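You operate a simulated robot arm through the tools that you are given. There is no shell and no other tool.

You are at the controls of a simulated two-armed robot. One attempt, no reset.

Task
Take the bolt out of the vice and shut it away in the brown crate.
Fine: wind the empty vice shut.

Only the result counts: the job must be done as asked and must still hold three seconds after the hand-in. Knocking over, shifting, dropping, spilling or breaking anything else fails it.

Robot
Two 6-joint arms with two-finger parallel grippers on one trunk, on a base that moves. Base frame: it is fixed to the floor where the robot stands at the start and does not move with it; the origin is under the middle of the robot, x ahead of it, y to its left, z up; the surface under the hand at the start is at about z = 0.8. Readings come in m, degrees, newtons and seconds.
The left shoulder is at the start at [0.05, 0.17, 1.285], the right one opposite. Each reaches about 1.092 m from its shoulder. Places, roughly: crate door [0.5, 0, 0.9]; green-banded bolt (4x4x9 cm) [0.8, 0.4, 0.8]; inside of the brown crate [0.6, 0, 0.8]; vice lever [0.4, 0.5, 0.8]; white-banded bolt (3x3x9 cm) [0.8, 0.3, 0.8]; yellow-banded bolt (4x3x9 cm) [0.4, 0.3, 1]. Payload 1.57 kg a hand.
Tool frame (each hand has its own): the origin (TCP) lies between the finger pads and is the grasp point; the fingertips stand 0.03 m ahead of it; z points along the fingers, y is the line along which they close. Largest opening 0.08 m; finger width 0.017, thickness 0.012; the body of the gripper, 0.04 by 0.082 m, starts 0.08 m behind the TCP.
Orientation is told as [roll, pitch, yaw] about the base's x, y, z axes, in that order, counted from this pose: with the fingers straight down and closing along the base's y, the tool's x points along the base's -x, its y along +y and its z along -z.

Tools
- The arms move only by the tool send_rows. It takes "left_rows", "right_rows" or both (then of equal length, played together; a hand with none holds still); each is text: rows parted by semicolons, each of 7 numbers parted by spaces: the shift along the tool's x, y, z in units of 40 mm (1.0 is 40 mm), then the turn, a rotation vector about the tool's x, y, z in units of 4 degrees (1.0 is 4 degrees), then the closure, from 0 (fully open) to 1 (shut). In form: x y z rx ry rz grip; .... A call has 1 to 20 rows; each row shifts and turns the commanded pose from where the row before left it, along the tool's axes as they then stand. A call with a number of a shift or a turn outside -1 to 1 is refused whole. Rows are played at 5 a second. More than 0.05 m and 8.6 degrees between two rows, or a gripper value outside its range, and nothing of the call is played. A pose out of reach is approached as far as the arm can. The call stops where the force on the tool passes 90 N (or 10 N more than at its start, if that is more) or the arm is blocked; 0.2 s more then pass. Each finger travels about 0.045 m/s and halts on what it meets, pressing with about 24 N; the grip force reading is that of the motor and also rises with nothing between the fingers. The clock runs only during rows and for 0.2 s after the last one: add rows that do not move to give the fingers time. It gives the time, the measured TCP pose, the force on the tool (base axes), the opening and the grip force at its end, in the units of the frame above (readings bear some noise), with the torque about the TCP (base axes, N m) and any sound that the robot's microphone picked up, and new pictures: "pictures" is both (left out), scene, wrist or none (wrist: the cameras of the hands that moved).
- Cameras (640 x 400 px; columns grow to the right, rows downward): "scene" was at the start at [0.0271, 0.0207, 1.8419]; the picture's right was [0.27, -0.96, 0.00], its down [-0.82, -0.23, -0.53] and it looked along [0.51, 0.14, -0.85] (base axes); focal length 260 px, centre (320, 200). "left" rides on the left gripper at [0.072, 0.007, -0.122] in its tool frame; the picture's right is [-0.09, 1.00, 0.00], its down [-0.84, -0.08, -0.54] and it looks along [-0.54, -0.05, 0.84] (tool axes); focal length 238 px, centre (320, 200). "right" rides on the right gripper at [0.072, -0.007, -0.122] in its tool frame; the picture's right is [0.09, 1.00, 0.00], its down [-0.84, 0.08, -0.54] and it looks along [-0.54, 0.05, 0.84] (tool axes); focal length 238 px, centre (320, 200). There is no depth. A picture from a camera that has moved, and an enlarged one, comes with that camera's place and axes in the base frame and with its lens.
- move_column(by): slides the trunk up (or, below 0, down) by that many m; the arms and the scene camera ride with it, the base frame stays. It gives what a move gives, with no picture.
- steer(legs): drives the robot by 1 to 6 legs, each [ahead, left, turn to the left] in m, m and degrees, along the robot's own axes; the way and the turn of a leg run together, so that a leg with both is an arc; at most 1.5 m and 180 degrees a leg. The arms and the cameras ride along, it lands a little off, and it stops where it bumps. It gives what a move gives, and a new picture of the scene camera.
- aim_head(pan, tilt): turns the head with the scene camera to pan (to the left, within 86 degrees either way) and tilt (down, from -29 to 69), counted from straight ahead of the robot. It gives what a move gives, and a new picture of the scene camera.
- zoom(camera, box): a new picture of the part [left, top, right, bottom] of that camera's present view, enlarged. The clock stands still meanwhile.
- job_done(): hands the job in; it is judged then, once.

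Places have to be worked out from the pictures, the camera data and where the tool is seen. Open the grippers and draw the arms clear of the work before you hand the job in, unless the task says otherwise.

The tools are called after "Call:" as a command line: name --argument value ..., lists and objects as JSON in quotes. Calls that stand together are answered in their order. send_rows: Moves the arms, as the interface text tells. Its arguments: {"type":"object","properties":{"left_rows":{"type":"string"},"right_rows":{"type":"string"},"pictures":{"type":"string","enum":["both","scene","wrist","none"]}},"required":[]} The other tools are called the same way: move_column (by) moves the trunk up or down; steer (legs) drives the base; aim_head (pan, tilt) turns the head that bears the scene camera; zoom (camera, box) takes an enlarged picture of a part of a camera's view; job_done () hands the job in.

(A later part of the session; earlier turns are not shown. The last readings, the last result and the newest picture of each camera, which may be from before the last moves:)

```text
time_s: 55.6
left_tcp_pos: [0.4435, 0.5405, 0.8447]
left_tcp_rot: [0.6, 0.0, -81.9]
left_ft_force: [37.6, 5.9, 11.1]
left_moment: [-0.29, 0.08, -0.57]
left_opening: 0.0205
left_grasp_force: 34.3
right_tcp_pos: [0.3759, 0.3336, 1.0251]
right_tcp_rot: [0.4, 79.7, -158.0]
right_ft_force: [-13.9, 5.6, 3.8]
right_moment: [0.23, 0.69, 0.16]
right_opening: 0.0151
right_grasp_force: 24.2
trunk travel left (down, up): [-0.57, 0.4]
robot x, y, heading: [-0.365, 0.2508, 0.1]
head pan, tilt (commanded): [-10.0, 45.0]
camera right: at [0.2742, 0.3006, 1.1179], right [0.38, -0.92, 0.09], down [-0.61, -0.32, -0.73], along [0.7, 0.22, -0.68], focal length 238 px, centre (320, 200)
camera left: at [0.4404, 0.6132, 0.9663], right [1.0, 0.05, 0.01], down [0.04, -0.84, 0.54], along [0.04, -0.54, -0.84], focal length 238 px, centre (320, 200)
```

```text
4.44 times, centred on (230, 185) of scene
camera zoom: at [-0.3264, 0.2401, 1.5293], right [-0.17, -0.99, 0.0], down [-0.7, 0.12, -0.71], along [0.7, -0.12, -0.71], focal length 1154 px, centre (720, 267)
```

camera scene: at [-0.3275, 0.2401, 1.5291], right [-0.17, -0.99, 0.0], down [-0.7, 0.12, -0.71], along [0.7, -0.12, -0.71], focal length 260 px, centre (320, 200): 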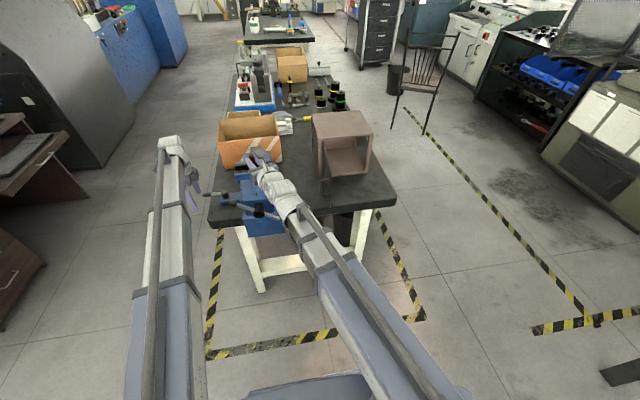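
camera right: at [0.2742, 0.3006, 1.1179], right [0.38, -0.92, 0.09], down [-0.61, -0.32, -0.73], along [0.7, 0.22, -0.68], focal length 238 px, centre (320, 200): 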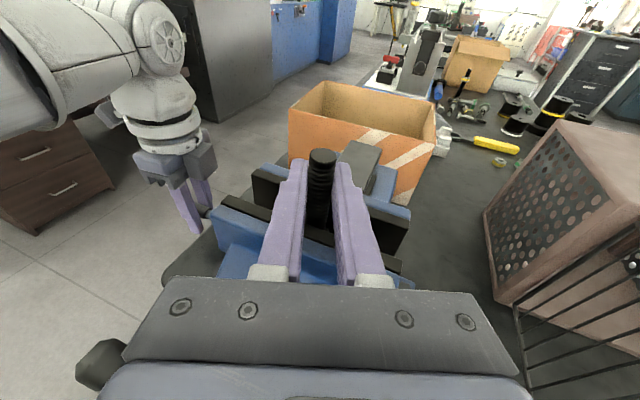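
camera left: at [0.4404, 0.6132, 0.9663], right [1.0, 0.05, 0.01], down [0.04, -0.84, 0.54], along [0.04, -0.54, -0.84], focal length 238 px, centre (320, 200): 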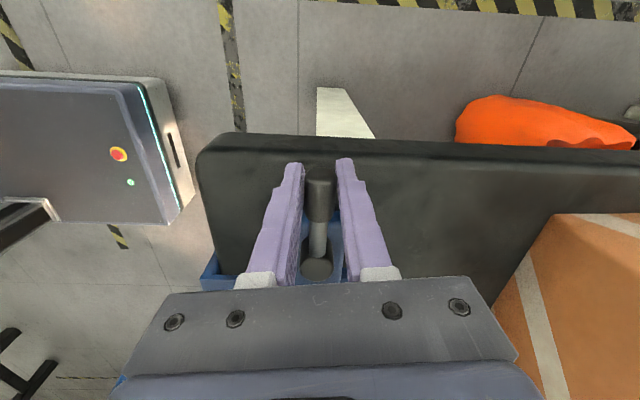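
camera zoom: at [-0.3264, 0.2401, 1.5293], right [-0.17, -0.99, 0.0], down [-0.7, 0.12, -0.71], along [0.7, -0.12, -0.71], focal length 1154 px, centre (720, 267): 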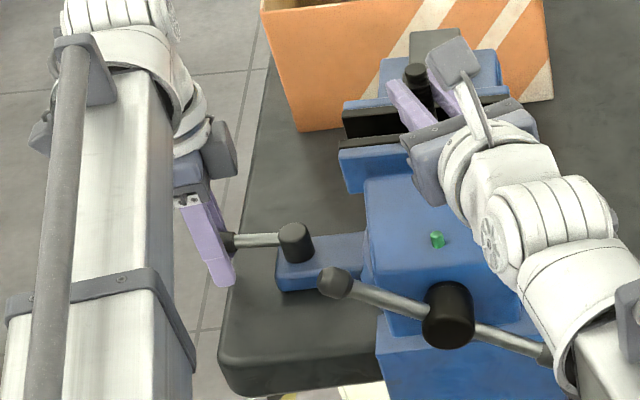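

Counter-clockwise meets 38 N and barely moves, so it seems blocked. I turn it the other way (clockwise) in small steps.

Call:
send_rows --left_rows "-0.004 0.1135 0 0 0 1 1; -0.004 0.1135 0 0 0 1 1; -0.004 0.1135 0 0 0 1 1; -0.004 0.1135 0 0 0 1 1; 0 0 0 0 0 0 1" --right_rows "0 0 0 0 0 0 1; 0 0 0 0 0 0 1; 0 0 0 0 0 0 1; 0 0 0 0 0 0 1; 0 0 0 0 0 0 1" --pictures "wrist"

Call:
zoom --camera "scene" --box '[180, 140, 280, 230]'

```text
time_s: 56.8
left_tcp_pos: [0.4561, 0.5421, 0.8444]
left_tcp_rot: [-0.1, 0.0, -98.1]
left_ft_force: [-15.2, 5.3, -5.0]
left_moment: [0.03, -0.05, -0.82]
left_opening: 0.0185
left_grasp_force: 32.9
right_tcp_pos: [0.3759, 0.334, 1.026]
right_tcp_rot: [1.1, 79.9, -157.4]
right_ft_force: [3.1, 1.4, -0.8]
right_moment: [-0.25, -0.16, 0.03]
right_opening: 0.0151
right_grasp_force: 24.4
trunk travel left (down, up): [-0.57, 0.4]
robot x, y, heading: [-0.3692, 0.2514, 0.1]
head pan, tilt (commanded): [-10.0, 45.0]
camera right: at [0.274, 0.301, 1.1179], right [0.38, -0.92, 0.09], down [-0.61, -0.32, -0.73], along [0.7, 0.22, -0.68], focal length 238 px, centre (320, 200)
camera left: at [0.4735, 0.6117, 0.9663], right [0.97, -0.23, 0.0], down [-0.19, -0.82, 0.54], along [-0.13, -0.53, -0.84], focal length 238 px, centre (320, 200)
```

right: 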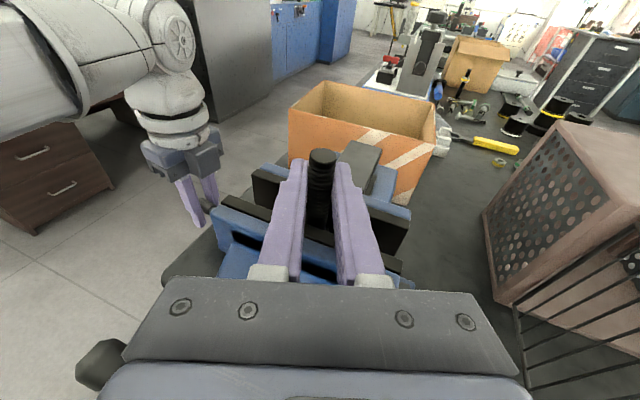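
left: 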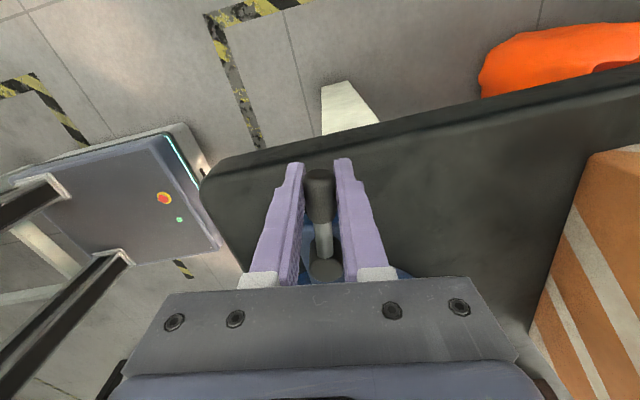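

```text
4.44 times, centred on (230, 185) of scene
camera zoom: at [-0.3279, 0.2404, 1.529], right [-0.17, -0.99, 0.0], down [-0.7, 0.12, -0.71], along [0.7, -0.12, -0.71], focal length 1154 px, centre (720, 267)
```

zoom: 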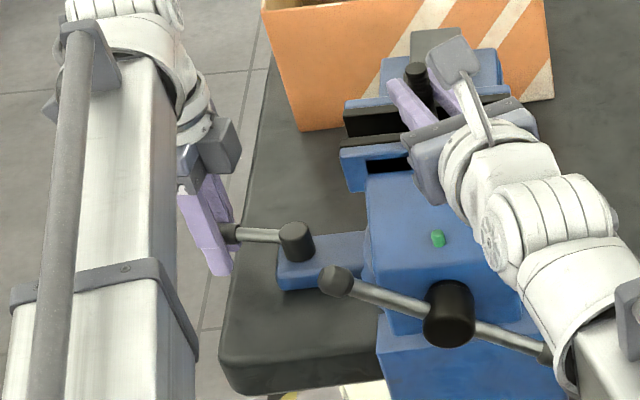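

Clockwise turns freely with about 15 N; the lever has moved some 10 degrees. I look closely at the jaws for any change of the gap.

Call:
zoom --camera "right" --box '[200, 150, 440, 300]'

Call:
zoom --camera "scene" --box '[240, 145, 300, 190]'

```text
2.67 times, centred on (320, 225) of right
camera zoom: at [0.274, 0.301, 1.1179], right [0.38, -0.92, 0.09], down [-0.61, -0.32, -0.73], along [0.7, 0.22, -0.68], focal length 636 px, centre (320, 133)
```

zoom: 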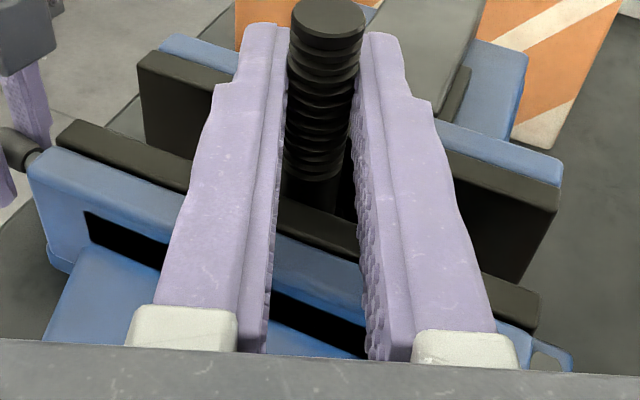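

```text
8.89 times, centred on (270, 168) of scene
camera zoom: at [-0.3279, 0.2404, 1.529], right [-0.17, -0.99, 0.0], down [-0.7, 0.12, -0.71], along [0.7, -0.12, -0.71], focal length 2308 px, centre (764, 489)
```

zoom: 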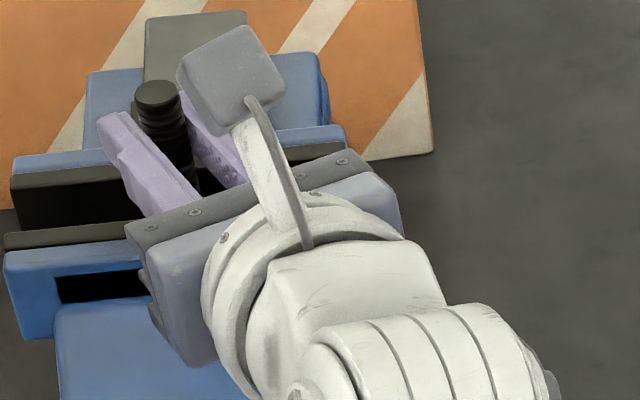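

No visible gap change yet after about 10 degrees. I continue clockwise another 16 degrees, keeping the bolt held.

Call:
send_rows --left_rows "-0.004 0.1143 0 0 0 1 1; -0.004 0.1143 0 0 0 1 1; -0.004 0.1143 0 0 0 1 1; -0.004 0.1143 0 0 0 1 1; 0 0 0 0 0 0 1" --right_rows "0 0 0 0 0 0 1; 0 0 0 0 0 0 1; 0 0 0 0 0 0 1; 0 0 0 0 0 0 1; 0 0 0 0 0 0 1" --pictures "wrist"

Call:
zoom --camera "right" --box '[200, 150, 440, 300]'

```text
time_s: 58.0
left_tcp_pos: [0.4762, 0.5343, 0.845]
left_tcp_rot: [0.0, -0.1, -114.0]
left_ft_force: [-14.2, 0.3, -8.0]
left_moment: [-0.12, 0.03, -0.79]
left_opening: 0.0194
left_grasp_force: 33.3
right_tcp_pos: [0.3758, 0.3351, 1.0255]
right_tcp_rot: [0.7, 79.7, -157.8]
right_ft_force: [1.5, 4.1, 0.8]
right_moment: [0.37, -0.01, 0.05]
right_opening: 0.0148
right_grasp_force: 24.1
trunk travel left (down, up): [-0.57, 0.4]
robot x, y, heading: [-0.3679, 0.2517, 0.1]
head pan, tilt (commanded): [-10.0, 45.0]
camera right: at [0.274, 0.3007, 1.118], right [0.38, -0.92, 0.09], down [-0.61, -0.32, -0.73], along [0.7, 0.22, -0.68], focal length 238 px, centre (320, 200)
camera left: at [0.5119, 0.5983, 0.9663], right [0.87, -0.49, 0.0], down [-0.41, -0.73, 0.54], along [-0.27, -0.47, -0.84], focal length 238 px, centre (320, 200)
```

right: 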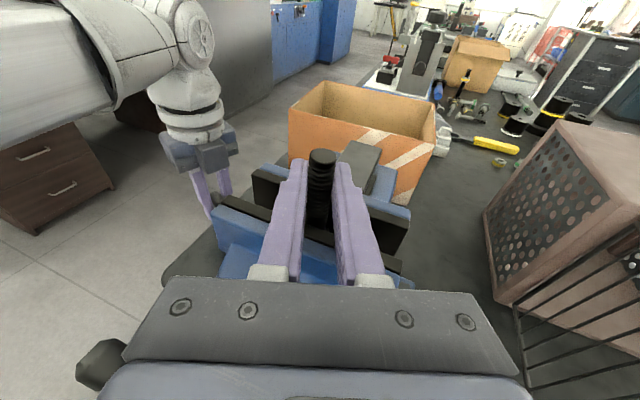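
left: 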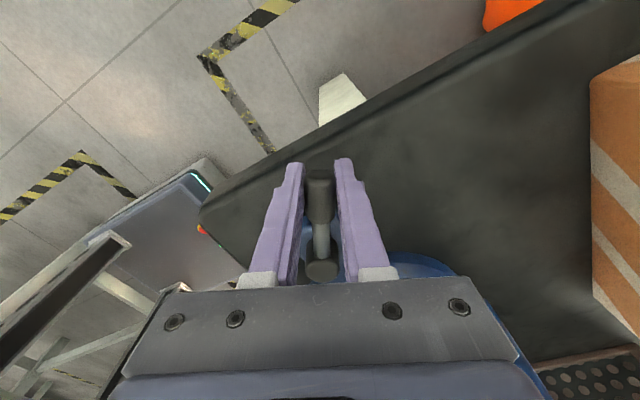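

```text
2.67 times, centred on (320, 225) of right
camera zoom: at [0.274, 0.3007, 1.118], right [0.38, -0.92, 0.09], down [-0.61, -0.32, -0.73], along [0.7, 0.22, -0.68], focal length 636 px, centre (320, 133)
```

zoom: 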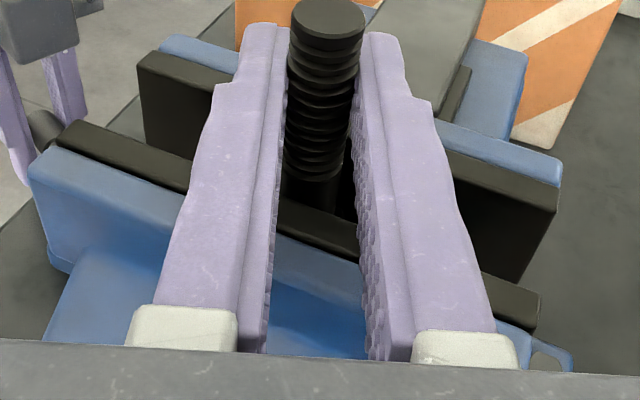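

The dark slot behind the near jaw has closed up: something in the vice is moving. I look at it from the scene camera.

Call:
zoom --camera "scene" --box '[180, 140, 300, 240]'

Call:
zoom --camera "right" --box '[180, 170, 320, 300]'

```text
4.00 times, centred on (240, 190) of scene
camera zoom: at [-0.3275, 0.2401, 1.5291], right [-0.17, -0.99, 0.0], down [-0.7, 0.12, -0.71], along [0.7, -0.12, -0.71], focal length 1039 px, centre (640, 240)
```

zoom: 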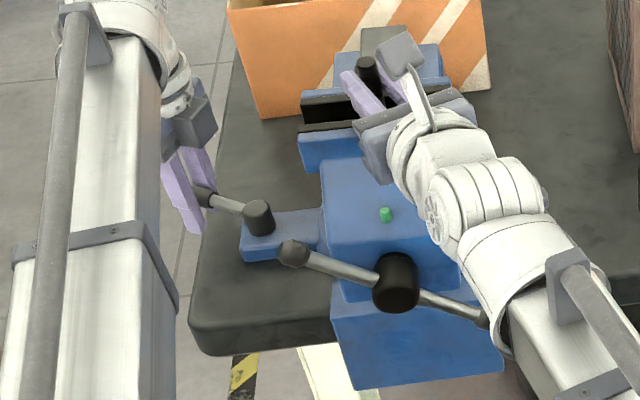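

```text
3.08 times, centred on (250, 235) of right
camera zoom: at [0.274, 0.3007, 1.118], right [0.38, -0.92, 0.09], down [-0.61, -0.32, -0.73], along [0.7, 0.22, -0.68], focal length 733 px, centre (535, 92)
```

zoom: 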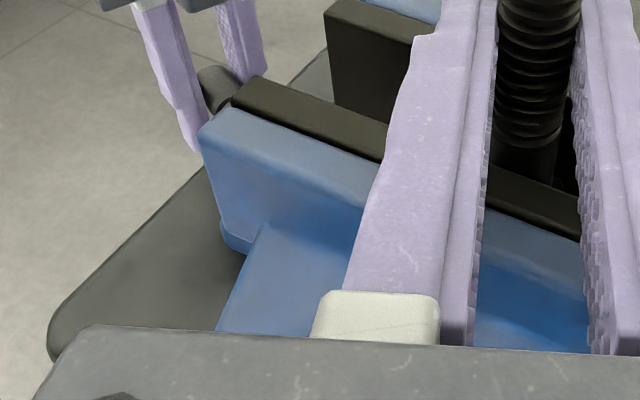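

Call:
zoom --camera "scene" --box '[250, 158, 290, 190]'

Call:
zoom --camera "left" --box '[240, 140, 480, 290]'

```text
12.50 times, centred on (270, 174) of scene
camera zoom: at [-0.3275, 0.2401, 1.5291], right [-0.17, -0.99, 0.0], down [-0.7, 0.12, -0.71], along [0.7, -0.12, -0.71], focal length 3246 px, centre (945, 525)
```

zoom: 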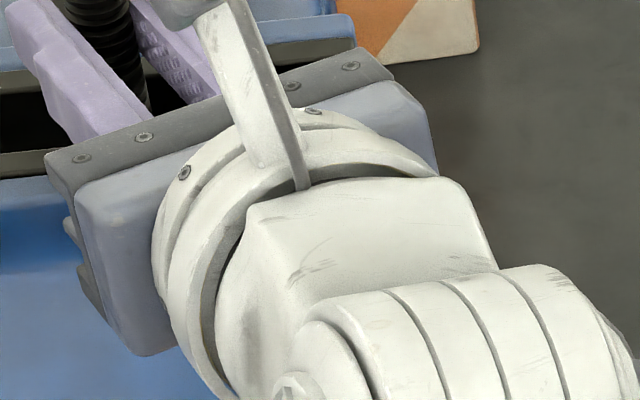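

```text
2.67 times, centred on (360, 215) of left
camera zoom: at [0.5119, 0.5983, 0.9663], right [0.87, -0.49, 0.0], down [-0.41, -0.73, 0.54], along [-0.27, -0.47, -0.84], focal length 636 px, centre (213, 160)
```

zoom: 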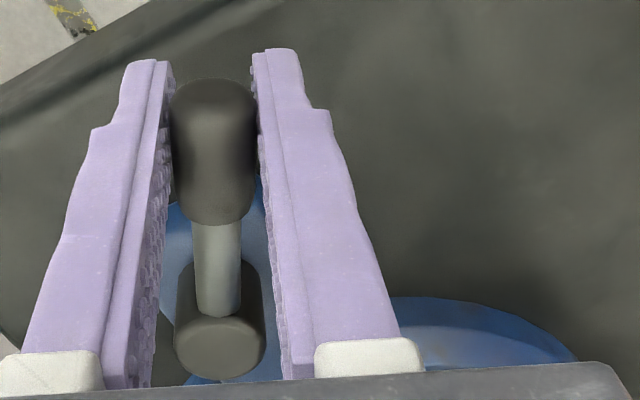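

The lever turns on smoothly with about 14 N. I go on clockwise another 20 degrees.

Call:
send_rows --left_rows "-0.004 0.1143 0 0 0 1 1; -0.004 0.1143 0 0 0 1 1; -0.004 0.1143 0 0 0 1 1; -0.004 0.1143 0 0 0 1 1; -0.004 0.1143 0 0 0 1 1; 0 0 0 0 0 0 1" --right_rows "0 0 0 0 0 0 1; 0 0 0 0 0 0 1; 0 0 0 0 0 0 1; 0 0 0 0 0 0 1; 0 0 0 0 0 0 1; 0 0 0 0 0 0 1" --pictures "wrist"

Call:
zoom --camera "right" --box '[200, 150, 440, 300]'

Call:
zoom --camera "scene" --box '[180, 140, 300, 240]'

```text
time_s: 59.4
left_tcp_pos: [0.4943, 0.5222, 0.8439]
left_tcp_rot: [0.0, 0.0, -134.0]
left_ft_force: [-17.5, -3.9, -11.1]
left_moment: [0.2, -0.33, -0.66]
left_opening: 0.0191
left_grasp_force: 33.0
right_tcp_pos: [0.375, 0.3347, 1.0254]
right_tcp_rot: [0.5, 79.7, -157.9]
right_ft_force: [0.8, 5.2, 0.1]
right_moment: [0.29, 0.01, 0.07]
right_opening: 0.015
right_grasp_force: 24.2
trunk travel left (down, up): [-0.57, 0.4]
robot x, y, heading: [-0.3702, 0.2512, 0.0]
head pan, tilt (commanded): [-10.0, 45.0]
camera right: at [0.274, 0.3006, 1.1179], right [0.38, -0.92, 0.09], down [-0.61, -0.32, -0.73], along [0.7, 0.22, -0.68], focal length 238 px, centre (320, 200)
camera left: at [0.5489, 0.5693, 0.9663], right [0.65, -0.76, 0.0], down [-0.64, -0.55, 0.54], along [-0.41, -0.35, -0.84], focal length 238 px, centre (320, 200)
```

right: 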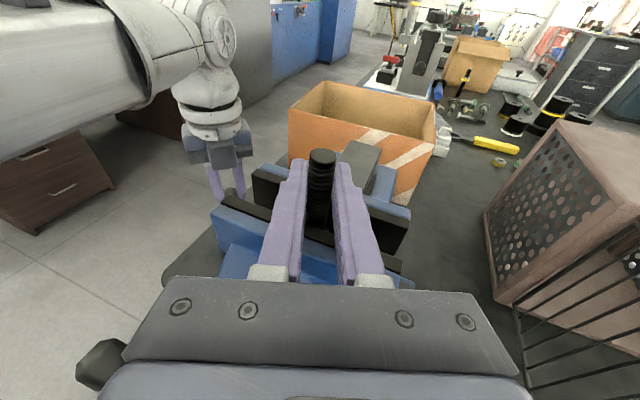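
left: 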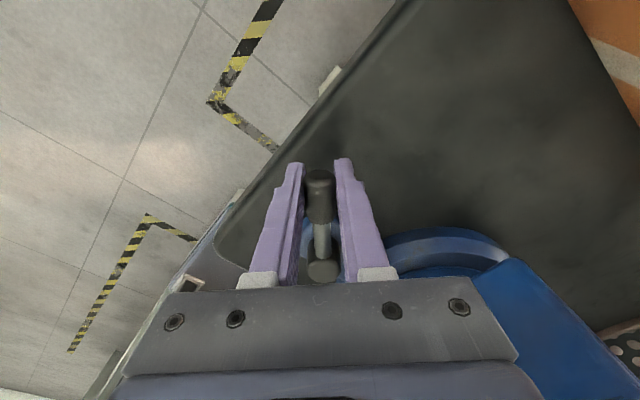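

```text
2.67 times, centred on (320, 225) of right
camera zoom: at [0.274, 0.3006, 1.1179], right [0.38, -0.92, 0.09], down [-0.61, -0.32, -0.73], along [0.7, 0.22, -0.68], focal length 636 px, centre (320, 133)
```

zoom: 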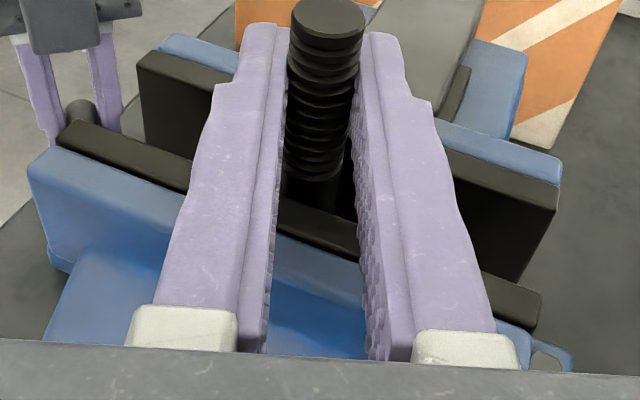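

```text
4.00 times, centred on (240, 190) of scene
camera zoom: at [-0.3277, 0.2399, 1.529], right [-0.17, -0.99, 0.0], down [-0.7, 0.12, -0.71], along [0.7, -0.12, -0.71], focal length 1039 px, centre (640, 240)
```

zoom: 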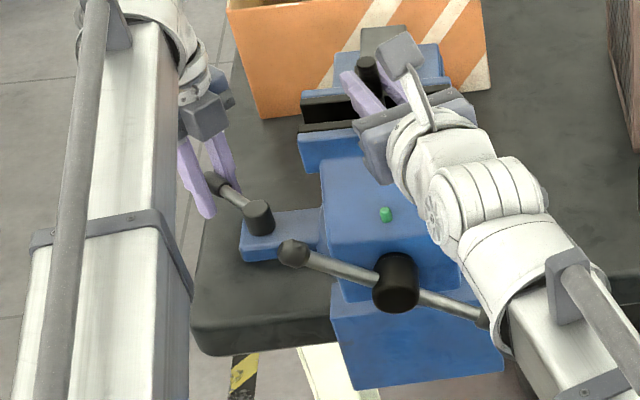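

The lever is now about 44 degrees round; its pivot fits (0.451, 0.477) with radius 63 mm. The jaws still look unchanged, so I continue clockwise another 20 degrees.

Call:
send_rows --left_rows "-0.004 0.109 0 0 0 1 1; -0.004 0.109 0 0 0 1 1; -0.004 0.109 0 0 0 1 1; -0.004 0.109 0 0 0 1 1; -0.004 0.109 0 0 0 1 1; 0 0 0 0 0 0 1" --right_rows "0 0 0 0 0 0 1; 0 0 0 0 0 0 1; 0 0 0 0 0 0 1; 0 0 0 0 0 0 1; 0 0 0 0 0 0 1; 0 0 0 0 0 0 1" --pictures "wrist"

Call:
zoom --camera "right" --box '[200, 150, 440, 300]'

Call:
zoom --camera "scene" --box '[180, 140, 300, 240]'

```text
time_s: 60.8
left_tcp_pos: [0.5061, 0.5047, 0.8452]
left_tcp_rot: [-0.1, -0.2, -153.9]
left_ft_force: [-18.8, 2.1, -11.3]
left_moment: [-0.14, 0.19, -0.58]
left_opening: 0.0185
left_grasp_force: 32.9
right_tcp_pos: [0.3754, 0.3344, 1.026]
right_tcp_rot: [0.9, 79.8, -157.7]
right_ft_force: [1.2, 1.4, 0.8]
right_moment: [0.22, 0.15, 0.07]
right_opening: 0.0147
right_grasp_force: 23.9
trunk travel left (down, up): [-0.57, 0.4]
robot x, y, heading: [-0.3712, 0.2504, 0.2]
head pan, tilt (commanded): [-10.0, 45.0]
camera right: at [0.2738, 0.3006, 1.118], right [0.38, -0.92, 0.09], down [-0.61, -0.32, -0.73], along [0.7, 0.22, -0.68], focal length 238 px, centre (320, 200)
camera left: at [0.574, 0.5304, 0.9663], right [0.35, -0.94, 0.0], down [-0.78, -0.3, 0.54], along [-0.51, -0.19, -0.84], focal length 238 px, centre (320, 200)
```

right: 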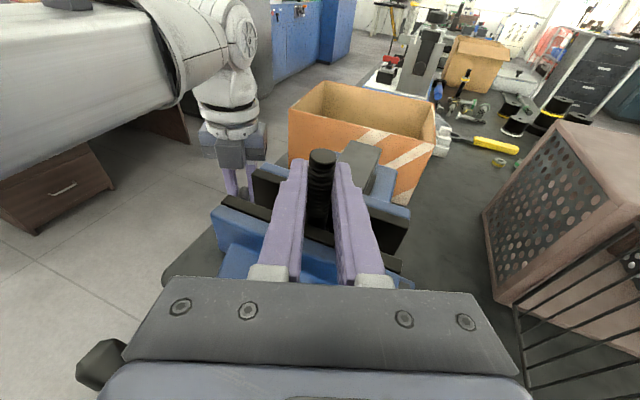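
left: 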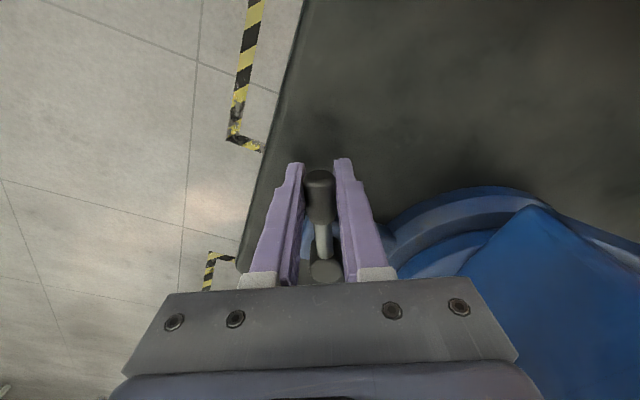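

```text
2.67 times, centred on (320, 225) of right
camera zoom: at [0.2738, 0.3006, 1.118], right [0.38, -0.92, 0.09], down [-0.61, -0.32, -0.73], along [0.7, 0.22, -0.68], focal length 636 px, centre (320, 133)
```

zoom: 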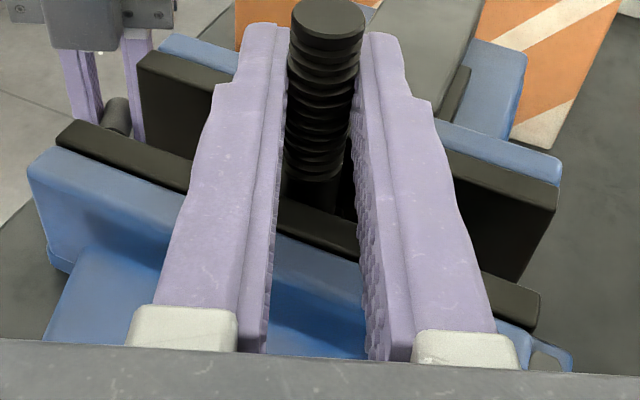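

```text
4.00 times, centred on (240, 190) of scene
camera zoom: at [-0.3277, 0.24, 1.5291], right [-0.17, -0.99, 0.0], down [-0.7, 0.12, -0.71], along [0.7, -0.12, -0.71], focal length 1039 px, centre (640, 240)
```

zoom: 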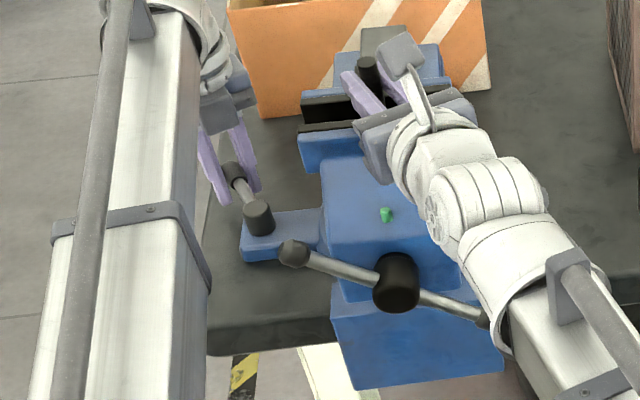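

Lever at about 64 degrees. I take a sharper view of the jaw ends to have a reference for measuring any jaw motion.

Call:
zoom --camera "right" --box '[205, 160, 285, 240]'

Call:
zoom --camera "right" --box '[370, 190, 430, 290]'

Call:
zoom --camera "scene" --box '[252, 158, 276, 185]'

```text
5.00 times, centred on (245, 200) of right
camera zoom: at [0.2738, 0.3006, 1.118], right [0.38, -0.92, 0.09], down [-0.61, -0.32, -0.73], along [0.7, 0.22, -0.68], focal length 1192 px, centre (695, 200)
```

zoom: 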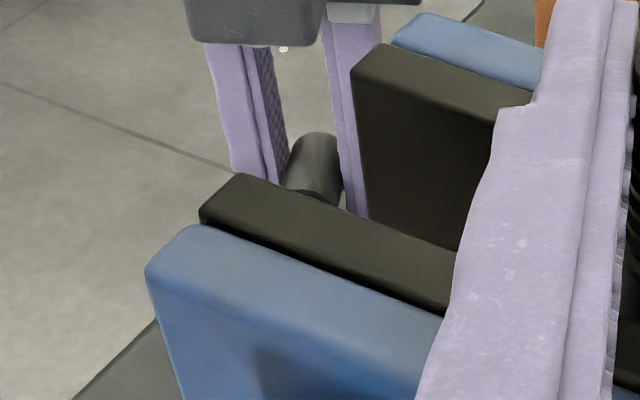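

```text
4.00 times, centred on (400, 240) of right
camera zoom: at [0.2738, 0.3006, 1.118], right [0.38, -0.92, 0.09], down [-0.61, -0.32, -0.73], along [0.7, 0.22, -0.68], focal length 953 px, centre (0, 40)
```

zoom: 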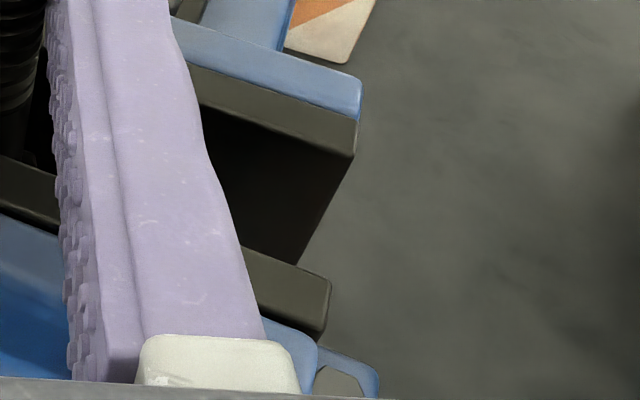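

```text
14.81 times, centred on (264, 172) of scene
camera zoom: at [-0.3277, 0.24, 1.5291], right [-0.17, -0.99, 0.0], down [-0.7, 0.12, -0.71], along [0.7, -0.12, -0.71], focal length 3847 px, centre (1150, 622)
```

zoom: 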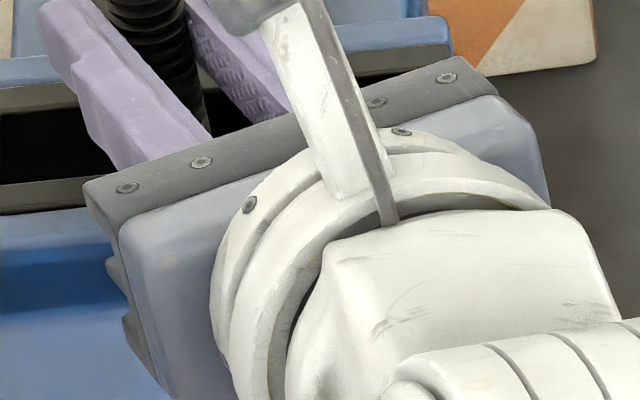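

The jaw gap still measures 26 mm (x 0.369 to 0.396), the same as at the start. I keep turning clockwise, another 20 degrees, watching forces.

Call:
send_rows --left_rows "-0.004 0.109 0 0 0 1 1; -0.004 0.109 0 0 0 1 1; -0.004 0.109 0 0 0 1 1; -0.004 0.109 0 0 0 1 1; -0.004 0.109 0 0 0 1 1; 0 0 0 0 0 0 1" --right_rows "0 0 0 0 0 0 1; 0 0 0 0 0 0 1; 0 0 0 0 0 0 1; 0 0 0 0 0 0 1; 0 0 0 0 0 0 1; 0 0 0 0 0 0 1" --pictures "none"

Call:
zoom --camera "right" --box '[205, 160, 285, 240]'

Call:
zoom --camera "scene" --box '[180, 140, 300, 240]'

```text
time_s: 62.2
left_tcp_pos: [0.5135, 0.477, 0.8448]
left_tcp_rot: [-0.4, 0.1, -168.8]
left_ft_force: [-4.7, 15.9, -1.3]
left_moment: [-0.02, 0.77, -0.62]
left_opening: 0.0213
left_grasp_force: 34.3
left hand out of reach, approached as far as the arm can: row 4, 5
right_tcp_pos: [0.376, 0.3337, 1.0255]
right_tcp_rot: [0.9, 79.8, -157.6]
right_ft_force: [-1.6, -5.8, 0.1]
right_moment: [-0.38, 0.1, -0.03]
right_opening: 0.015
right_grasp_force: 23.8
trunk travel left (down, up): [-0.57, 0.4]
robot x, y, heading: [-0.3665, 0.2501, 0.2]
head pan, tilt (commanded): [-10.0, 45.0]
```

```text
5.00 times, centred on (245, 200) of right
camera zoom: at [0.2739, 0.3007, 1.1182], right [0.38, -0.92, 0.09], down [-0.61, -0.32, -0.73], along [0.7, 0.22, -0.68], focal length 1192 px, centre (695, 200)
```

zoom: 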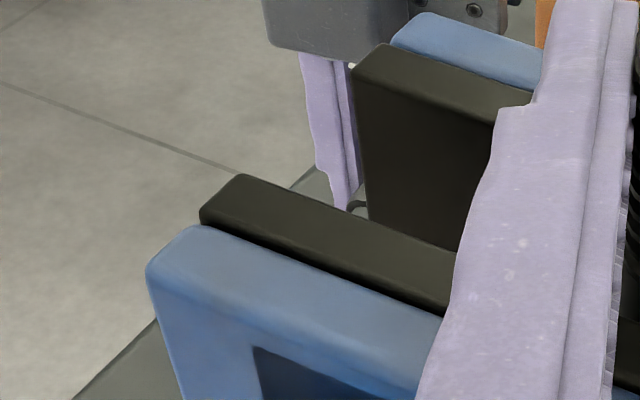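

```text
4.00 times, centred on (240, 190) of scene
camera zoom: at [-0.3276, 0.2404, 1.5292], right [-0.17, -0.99, 0.0], down [-0.7, 0.12, -0.71], along [0.7, -0.12, -0.71], focal length 1039 px, centre (640, 240)
```

zoom: 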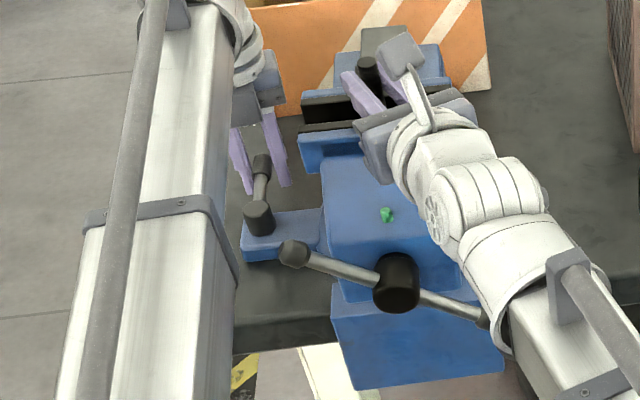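

The lever now points along +x (about 88 degrees) and the hand's yaw limit is reached; the jaws have not visibly moved. I test whether the clamping has been released: raise the trunk 3 mm and read the force on the right hand.

Call:
move_column --by 0.003

```text
time_s: 62.7
left_tcp_pos: [0.5145, 0.4772, 0.8457]
left_tcp_rot: [-0.2, 0.0, -168.7]
left_ft_force: [-7.3, 17.2, -26.6]
left_moment: [-0.02, -0.33, -0.53]
left_opening: 0.0213
left_grasp_force: 34.2
right_tcp_pos: [0.377, 0.3338, 1.0258]
right_tcp_rot: [0.7, 79.4, -157.6]
right_ft_force: [-11.4, -8.6, -10.2]
right_moment: [-0.51, 0.2, 0.02]
right_opening: 0.0151
right_grasp_force: 24.1
trunk travel left (down, up): [-0.573, 0.397]
robot x, y, heading: [-0.3656, 0.2504, 0.4]
head pan, tilt (commanded): [-10.0, 45.0]
```

The right hand felt 10 N downward at once, so the bolt is still clamped. I lower the 3 mm again, open both grippers, and then raise the trunk to look at the lever and re-grip it for turning further.

Call:
move_column --by -0.003

Call:
send_rows --left_rows "0 0 0 0 0 0 0.5; 0 0 0 0 0 0 0; 0 0 0 0 0 0 0; 0 0 0 0 0 0 0; 0 0 0 0 0 0 0" --right_rows "0 0 0 0 0 0 0.5; 0 0 0 0 0 0 0; 0 0 0 0 0 0 0; 0 0 0 0 0 0 0; 0 0 0 0 0 0 0" --pictures "wrist"

```text
time_s: 63.2
left_tcp_pos: [0.5149, 0.4773, 0.8461]
left_tcp_rot: [-0.4, 0.1, -168.8]
left_ft_force: [5.8, 20.5, 24.4]
left_moment: [0.03, 0.65, -0.52]
left_opening: 0.0212
left_grasp_force: 34.2
right_tcp_pos: [0.3758, 0.3338, 1.0258]
right_tcp_rot: [1.0, 79.7, -157.5]
right_ft_force: [2.6, -4.6, -12.9]
right_moment: [-0.34, -0.11, 0.02]
right_opening: 0.0149
right_grasp_force: 24.1
trunk travel left (down, up): [-0.57, 0.4]
robot x, y, heading: [-0.3714, 0.2525, 0.3]
head pan, tilt (commanded): [-10.0, 45.0]
```

```text
time_s: 64.4
left_tcp_pos: [0.5134, 0.4752, 0.8448]
left_tcp_rot: [-0.3, -0.1, -168.9]
left_ft_force: [-0.6, 0.0, 0.2]
left_moment: [0.01, 0.01, 0.01]
left_opening: 0.0796
left_grasp_force: 0.1
right_tcp_pos: [0.3759, 0.3328, 1.0258]
right_tcp_rot: [0.5, 79.7, -158.0]
right_ft_force: [-0.4, 0.3, -0.3]
right_moment: [-0.02, 0.01, 0.0]
right_opening: 0.0803
right_grasp_force: 0.1
trunk travel left (down, up): [-0.57, 0.4]
robot x, y, heading: [-0.3701, 0.2535, 0.4]
head pan, tilt (commanded): [-10.0, 45.0]
camera right: at [0.2742, 0.3001, 1.1179], right [0.38, -0.92, 0.09], down [-0.61, -0.32, -0.73], along [0.7, 0.22, -0.68], focal length 238 px, centre (320, 200)
camera left: at [0.5856, 0.4821, 0.9664], right [0.1, -0.99, 0.0], down [-0.84, -0.09, 0.54], along [-0.54, -0.05, -0.84], focal length 238 px, centre (320, 200)
```

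right: 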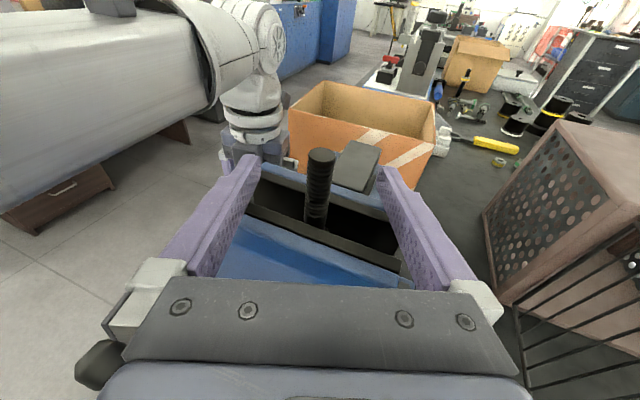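
left: 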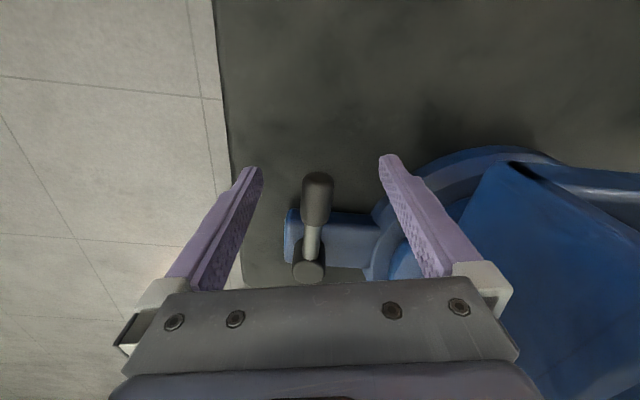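

The lever stays where I left it. I enlarge the right wrist view to compare the jaws and bolt with the first picture from this same place.

Call:
zoom --camera "right" --box '[200, 150, 440, 300]'

Call:
zoom --camera "left" --box '[240, 120, 640, 370]'

```text
2.67 times, centred on (320, 225) of right
camera zoom: at [0.2742, 0.3001, 1.1179], right [0.38, -0.92, 0.09], down [-0.61, -0.32, -0.73], along [0.7, 0.22, -0.68], focal length 636 px, centre (320, 133)
```

zoom: 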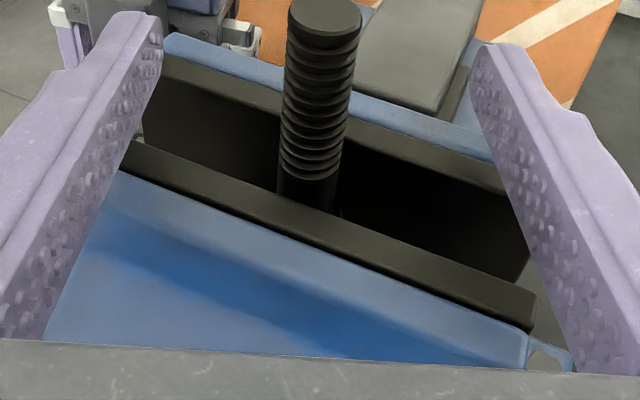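

```text
1.60 times, centred on (440, 245) of left
camera zoom: at [0.5856, 0.4821, 0.9664], right [0.1, -0.99, 0.0], down [-0.84, -0.09, 0.54], along [-0.54, -0.05, -0.84], focal length 381 px, centre (128, 128)
```

zoom: 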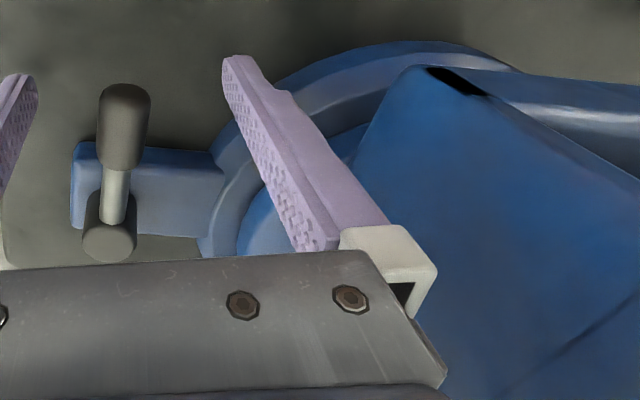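

The jaws are truly unchanged. I raise the trunk 7 cm, then close the left fingers and put them on the lever's +y side, to push it further clockwise than the hand's own yaw would allow.

Call:
move_column --by 0.07

Call:
send_rows --left_rows "-0.02 -0.44 0 0 0 0 0.5; -0.02 -0.44 0 0 0 0 1; 0 0 0 0 0 0 1; 0 0 0 0 0 0 1; 0 0 0 0 0 0 1; 0 0 0 0 0 0 1" --pictures "both"

```text
time_s: 65.5
left_tcp_pos: [0.5139, 0.4758, 0.9134]
left_tcp_rot: [-0.3, 0.1, -168.8]
left_ft_force: [0.5, 0.4, -0.7]
left_moment: [-0.01, -0.02, 0.02]
left_opening: 0.0799
left_grasp_force: 0.0
right_tcp_pos: [0.375, 0.3331, 1.0951]
right_tcp_rot: [0.5, 79.6, -158.0]
right_ft_force: [0.1, -0.4, 0.2]
right_moment: [0.0, -0.01, -0.02]
right_opening: 0.0802
right_grasp_force: 0.1
trunk travel left (down, up): [-0.64, 0.33]
robot x, y, heading: [-0.3667, 0.2533, 0.0]
head pan, tilt (commanded): [-10.0, 45.0]
```

```text
time_s: 66.9
left_tcp_pos: [0.5073, 0.4908, 0.9148]
left_tcp_rot: [-0.6, 0.0, -167.8]
left_ft_force: [0.7, 0.9, -0.5]
left_moment: [0.0, -0.02, -0.01]
left_opening: 0.0
left_grasp_force: 21.8
left hand out of reach, approached as far as the arm can: row 1, 2
right_tcp_pos: [0.3756, 0.3328, 1.0957]
right_tcp_rot: [0.4, 79.6, -158.0]
right_ft_force: [0.3, 0.4, 0.2]
right_moment: [0.01, 0.01, 0.01]
right_opening: 0.08
right_grasp_force: 0.0
trunk travel left (down, up): [-0.64, 0.33]
robot x, y, heading: [-0.3675, 0.2524, 0.4]
head pan, tilt (commanded): [-10.0, 45.0]
camera scene: at [-0.3273, 0.2393, 1.5991], right [-0.17, -0.99, 0.0], down [-0.7, 0.12, -0.71], along [0.7, -0.12, -0.71], focal length 260 px, centre (320, 200)
camera left: at [0.5793, 0.4983, 1.0365], right [0.12, -0.99, -0.01], down [-0.83, -0.11, 0.54], along [-0.54, -0.06, -0.84], focal length 238 px, centre (320, 200)
```

scene: 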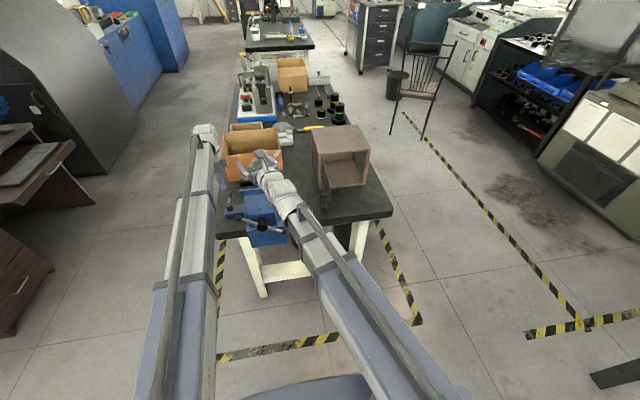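
left: 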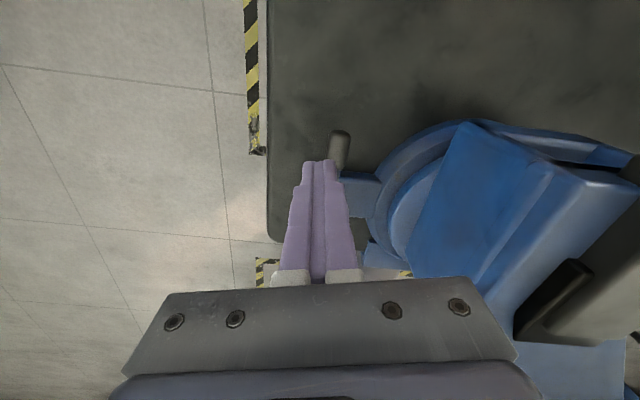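

The left wrist is at its yaw limit. I turn it back 20 degrees (orientation does not matter with closed fingers) and place it at y 0.512, beside the lever.

Call:
send_rows --left_rows "0 0 0 0 0 -1 1; 0 0 0 0 0 -1 1; 0 0 0 0 0 -1 1; 0 0 0 0 0 -1 1; 0 0 0 0 0 -1 1; 0.23 -0.48 0 0 0 0 1; 0 0 0 0 0 0 1" --pictures "wrist"

Call:
zoom --camera "left" --box '[200, 100, 440, 300]'

```text
time_s: 68.5
left_tcp_pos: [0.5061, 0.51, 0.9138]
left_tcp_rot: [-0.3, 0.0, -148.7]
left_ft_force: [0.1, 0.3, 0.2]
left_moment: [0.01, -0.01, -0.02]
left_opening: 0.0
left_grasp_force: 21.5
right_tcp_pos: [0.3753, 0.3326, 1.0948]
right_tcp_rot: [0.5, 79.6, -158.0]
right_ft_force: [-0.1, 0.8, 0.2]
right_moment: [-0.01, -0.01, 0.02]
right_opening: 0.0801
right_grasp_force: 0.0
trunk travel left (down, up): [-0.64, 0.33]
robot x, y, heading: [-0.3674, 0.2532, 0.1]
head pan, tilt (commanded): [-10.0, 45.0]
camera left: at [0.5714, 0.542, 1.0366], right [0.44, -0.9, 0.0], down [-0.76, -0.37, 0.54], along [-0.49, -0.23, -0.84], focal length 238 px, centre (320, 200)
```

left: 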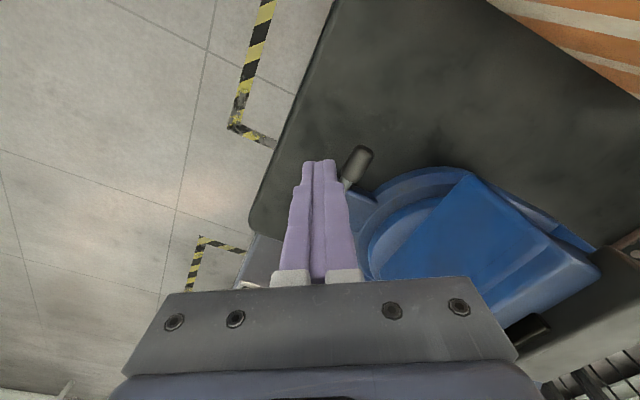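

```text
2.00 times, centred on (320, 200) of left
camera zoom: at [0.5714, 0.542, 1.0366], right [0.44, -0.9, 0.0], down [-0.76, -0.37, 0.54], along [-0.49, -0.23, -0.84], focal length 477 px, centre (320, 200)
```

zoom: 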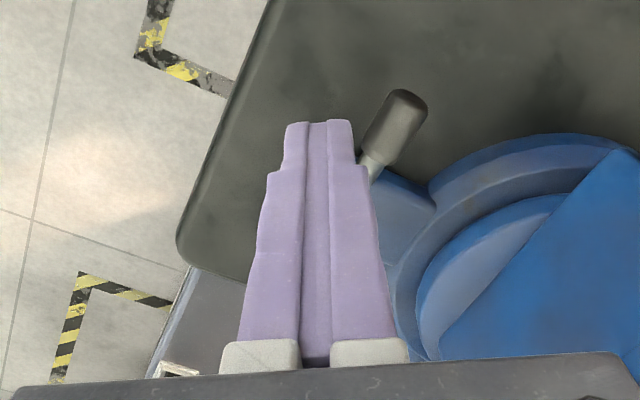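

The closed left fingers stand beside the lever. I lower the trunk 7 cm again and re-grip the bolt with the right hand before pushing.

Call:
move_column --by -0.07

Call:
send_rows --right_rows "0 0 0 0 0 0 0.4; 0 0 0 0 0 0 0.8; 0 0 0 0 0 0 1; 0 0 0 0 0 0 1; 0 0 0 0 0 0 1; 0 0 0 0 0 0 1; 0 0 0 0 0 0 1" --pictures "none"

```text
time_s: 69.6
left_tcp_pos: [0.5065, 0.5117, 0.8454]
left_tcp_rot: [-0.2, 0.1, -148.9]
left_ft_force: [-0.7, 1.1, -0.9]
left_moment: [0.07, -0.03, -0.02]
left_opening: 0.0
left_grasp_force: 21.1
right_tcp_pos: [0.3756, 0.3333, 1.0268]
right_tcp_rot: [0.4, 79.7, -158.0]
right_ft_force: [0.1, 0.6, 0.5]
right_moment: [0.02, 0.0, 0.01]
right_opening: 0.0797
right_grasp_force: 0.0
trunk travel left (down, up): [-0.57, 0.4]
robot x, y, heading: [-0.3638, 0.2497, 0.4]
head pan, tilt (commanded): [-10.0, 45.0]
```

```text
time_s: 71.2
left_tcp_pos: [0.5052, 0.5118, 0.8452]
left_tcp_rot: [-0.2, 0.1, -148.9]
left_ft_force: [-0.6, 0.2, 0.3]
left_moment: [0.0, -0.05, 0.02]
left_opening: 0.0
left_grasp_force: 21.3
right_tcp_pos: [0.3752, 0.334, 1.0262]
right_tcp_rot: [0.5, 79.7, -157.9]
right_ft_force: [-2.1, 2.4, -0.9]
right_moment: [0.31, 0.05, 0.08]
right_opening: 0.0147
right_grasp_force: 23.8
trunk travel left (down, up): [-0.57, 0.4]
robot x, y, heading: [-0.3651, 0.2499, -0.1]
head pan, tilt (commanded): [-10.0, 45.0]
```

The bolt is held again. I push the lever with the closed left fingers toward -y in small steps, 3 cm in all, which should bring it to about 110 degrees.

Call:
send_rows --left_rows "-0.0586 0.1456 0 0 0 0 1; -0.0586 0.1456 0 0 0 0 1; -0.0586 0.1456 0 0 0 0 1; -0.0586 0.1456 0 0 0 0 1; -0.0586 0.1456 0 0 0 0 1; 0 0 0 0 0 0 1" --right_rows "0 0 0 0 0 0 1; 0 0 0 0 0 0 1; 0 0 0 0 0 0 1; 0 0 0 0 0 0 1; 0 0 0 0 0 0 1; 0 0 0 0 0 0 1" --pictures "wrist"

Call:
zoom --camera "right" --box '[200, 150, 440, 300]'

Call:
zoom --camera "scene" --box '[180, 140, 300, 240]'

```text
time_s: 72.6
left_tcp_pos: [0.5082, 0.4997, 0.8455]
left_tcp_rot: [-1.1, 0.6, -148.0]
left_ft_force: [-10.8, 61.4, 29.2]
left_moment: [-0.94, -0.05, -0.25]
left_opening: 0.0003
left_grasp_force: 20.9
right_tcp_pos: [0.3751, 0.3362, 1.0262]
right_tcp_rot: [1.6, 79.6, -156.8]
right_ft_force: [7.6, -15.6, -14.6]
right_moment: [-0.5, 0.07, -0.18]
right_opening: 0.0157
right_grasp_force: 23.9
trunk travel left (down, up): [-0.57, 0.4]
robot x, y, heading: [-0.3641, 0.2502, 0.3]
head pan, tilt (commanded): [-10.0, 45.0]
camera right: at [0.2733, 0.3033, 1.1186], right [0.38, -0.92, 0.1], down [-0.61, -0.33, -0.72], along [0.7, 0.22, -0.68], focal length 238 px, centre (320, 200)
camera left: at [0.5729, 0.5287, 0.9678], right [0.45, -0.89, -0.02], down [-0.75, -0.39, 0.53], along [-0.49, -0.22, -0.84], focal length 238 px, centre (320, 200)
```

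right: 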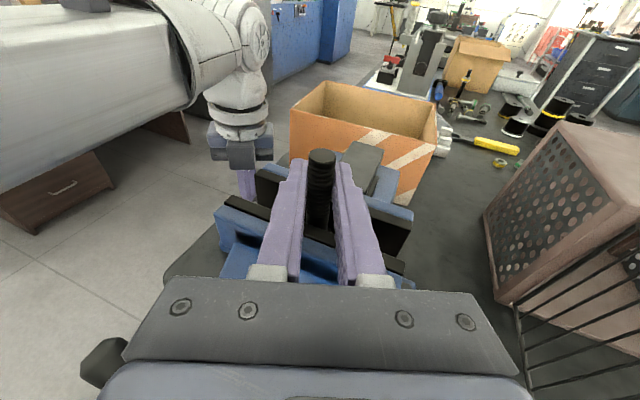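
left: 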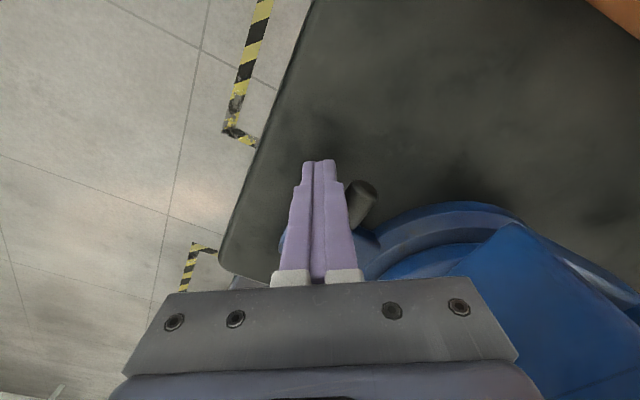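

```text
2.67 times, centred on (320, 225) of right
camera zoom: at [0.2733, 0.3033, 1.1186], right [0.38, -0.92, 0.1], down [-0.61, -0.33, -0.72], along [0.7, 0.22, -0.68], focal length 636 px, centre (320, 133)
```

zoom: 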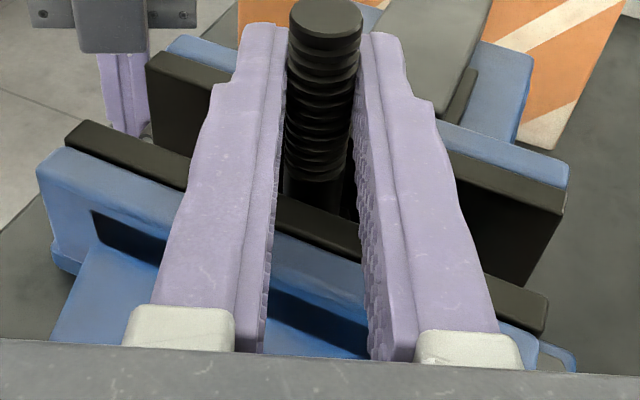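

```text
4.00 times, centred on (240, 190) of scene
camera zoom: at [-0.3292, 0.2432, 1.5293], right [-0.17, -0.99, 0.0], down [-0.7, 0.12, -0.71], along [0.7, -0.12, -0.71], focal length 1039 px, centre (640, 240)
```

zoom: 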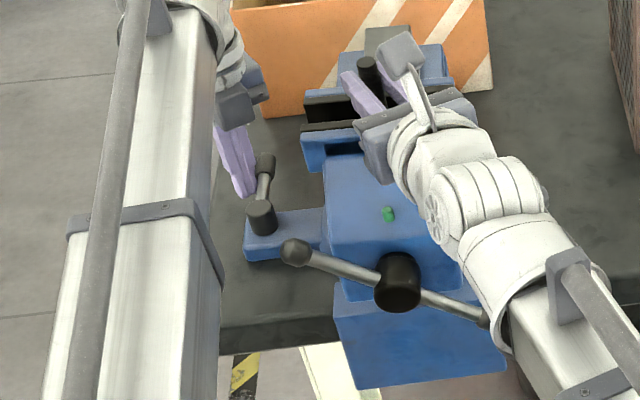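

The lever is against its end stop at about 90 degrees (61 N). I take the pressure off, leave the lever there, and test the bolt with a 1 cm lift now that the lever is fully over.

Call:
send_rows --left_rows "0.117 -0.29 0 0 0 0 1; 0.117 -0.29 0 0 0 0 1; 0 0 0 0 0 0 1" --right_rows "0 0 0 0 0 0 1; 0 0 0 0 0 0 1; 0 0 0 0 0 0 1" --pictures "none"

Call:
move_column --by 0.005

```text
time_s: 73.4
left_tcp_pos: [0.508, 0.5024, 0.8445]
left_tcp_rot: [-0.1, 0.1, -148.9]
left_ft_force: [-0.7, 0.2, 0.4]
left_moment: [0.01, -0.01, 0.03]
left_opening: 0.0001
left_grasp_force: 21.4
right_tcp_pos: [0.3753, 0.3333, 1.0258]
right_tcp_rot: [-0.2, 79.9, -158.6]
right_ft_force: [1.4, 9.5, 6.6]
right_moment: [0.56, -0.15, 0.07]
right_opening: 0.0149
right_grasp_force: 23.9
trunk travel left (down, up): [-0.57, 0.4]
robot x, y, heading: [-0.3676, 0.254, 0.2]
head pan, tilt (commanded): [-10.0, 45.0]
```

```text
time_s: 73.9
left_tcp_pos: [0.5079, 0.5059, 0.8485]
left_tcp_rot: [-0.2, 0.0, -148.9]
left_ft_force: [0.3, 0.2, -0.5]
left_moment: [0.03, 0.02, -0.02]
left_opening: 0.0003
left_grasp_force: 21.2
right_tcp_pos: [0.375, 0.3332, 1.0299]
right_tcp_rot: [0.4, 79.4, -157.9]
right_ft_force: [-5.8, 4.9, -17.0]
right_moment: [0.25, 0.38, 0.08]
right_opening: 0.015
right_grasp_force: 23.4
trunk travel left (down, up): [-0.575, 0.395]
robot x, y, heading: [-0.3676, 0.2511, 0.2]
head pan, tilt (commanded): [-10.0, 45.0]
```

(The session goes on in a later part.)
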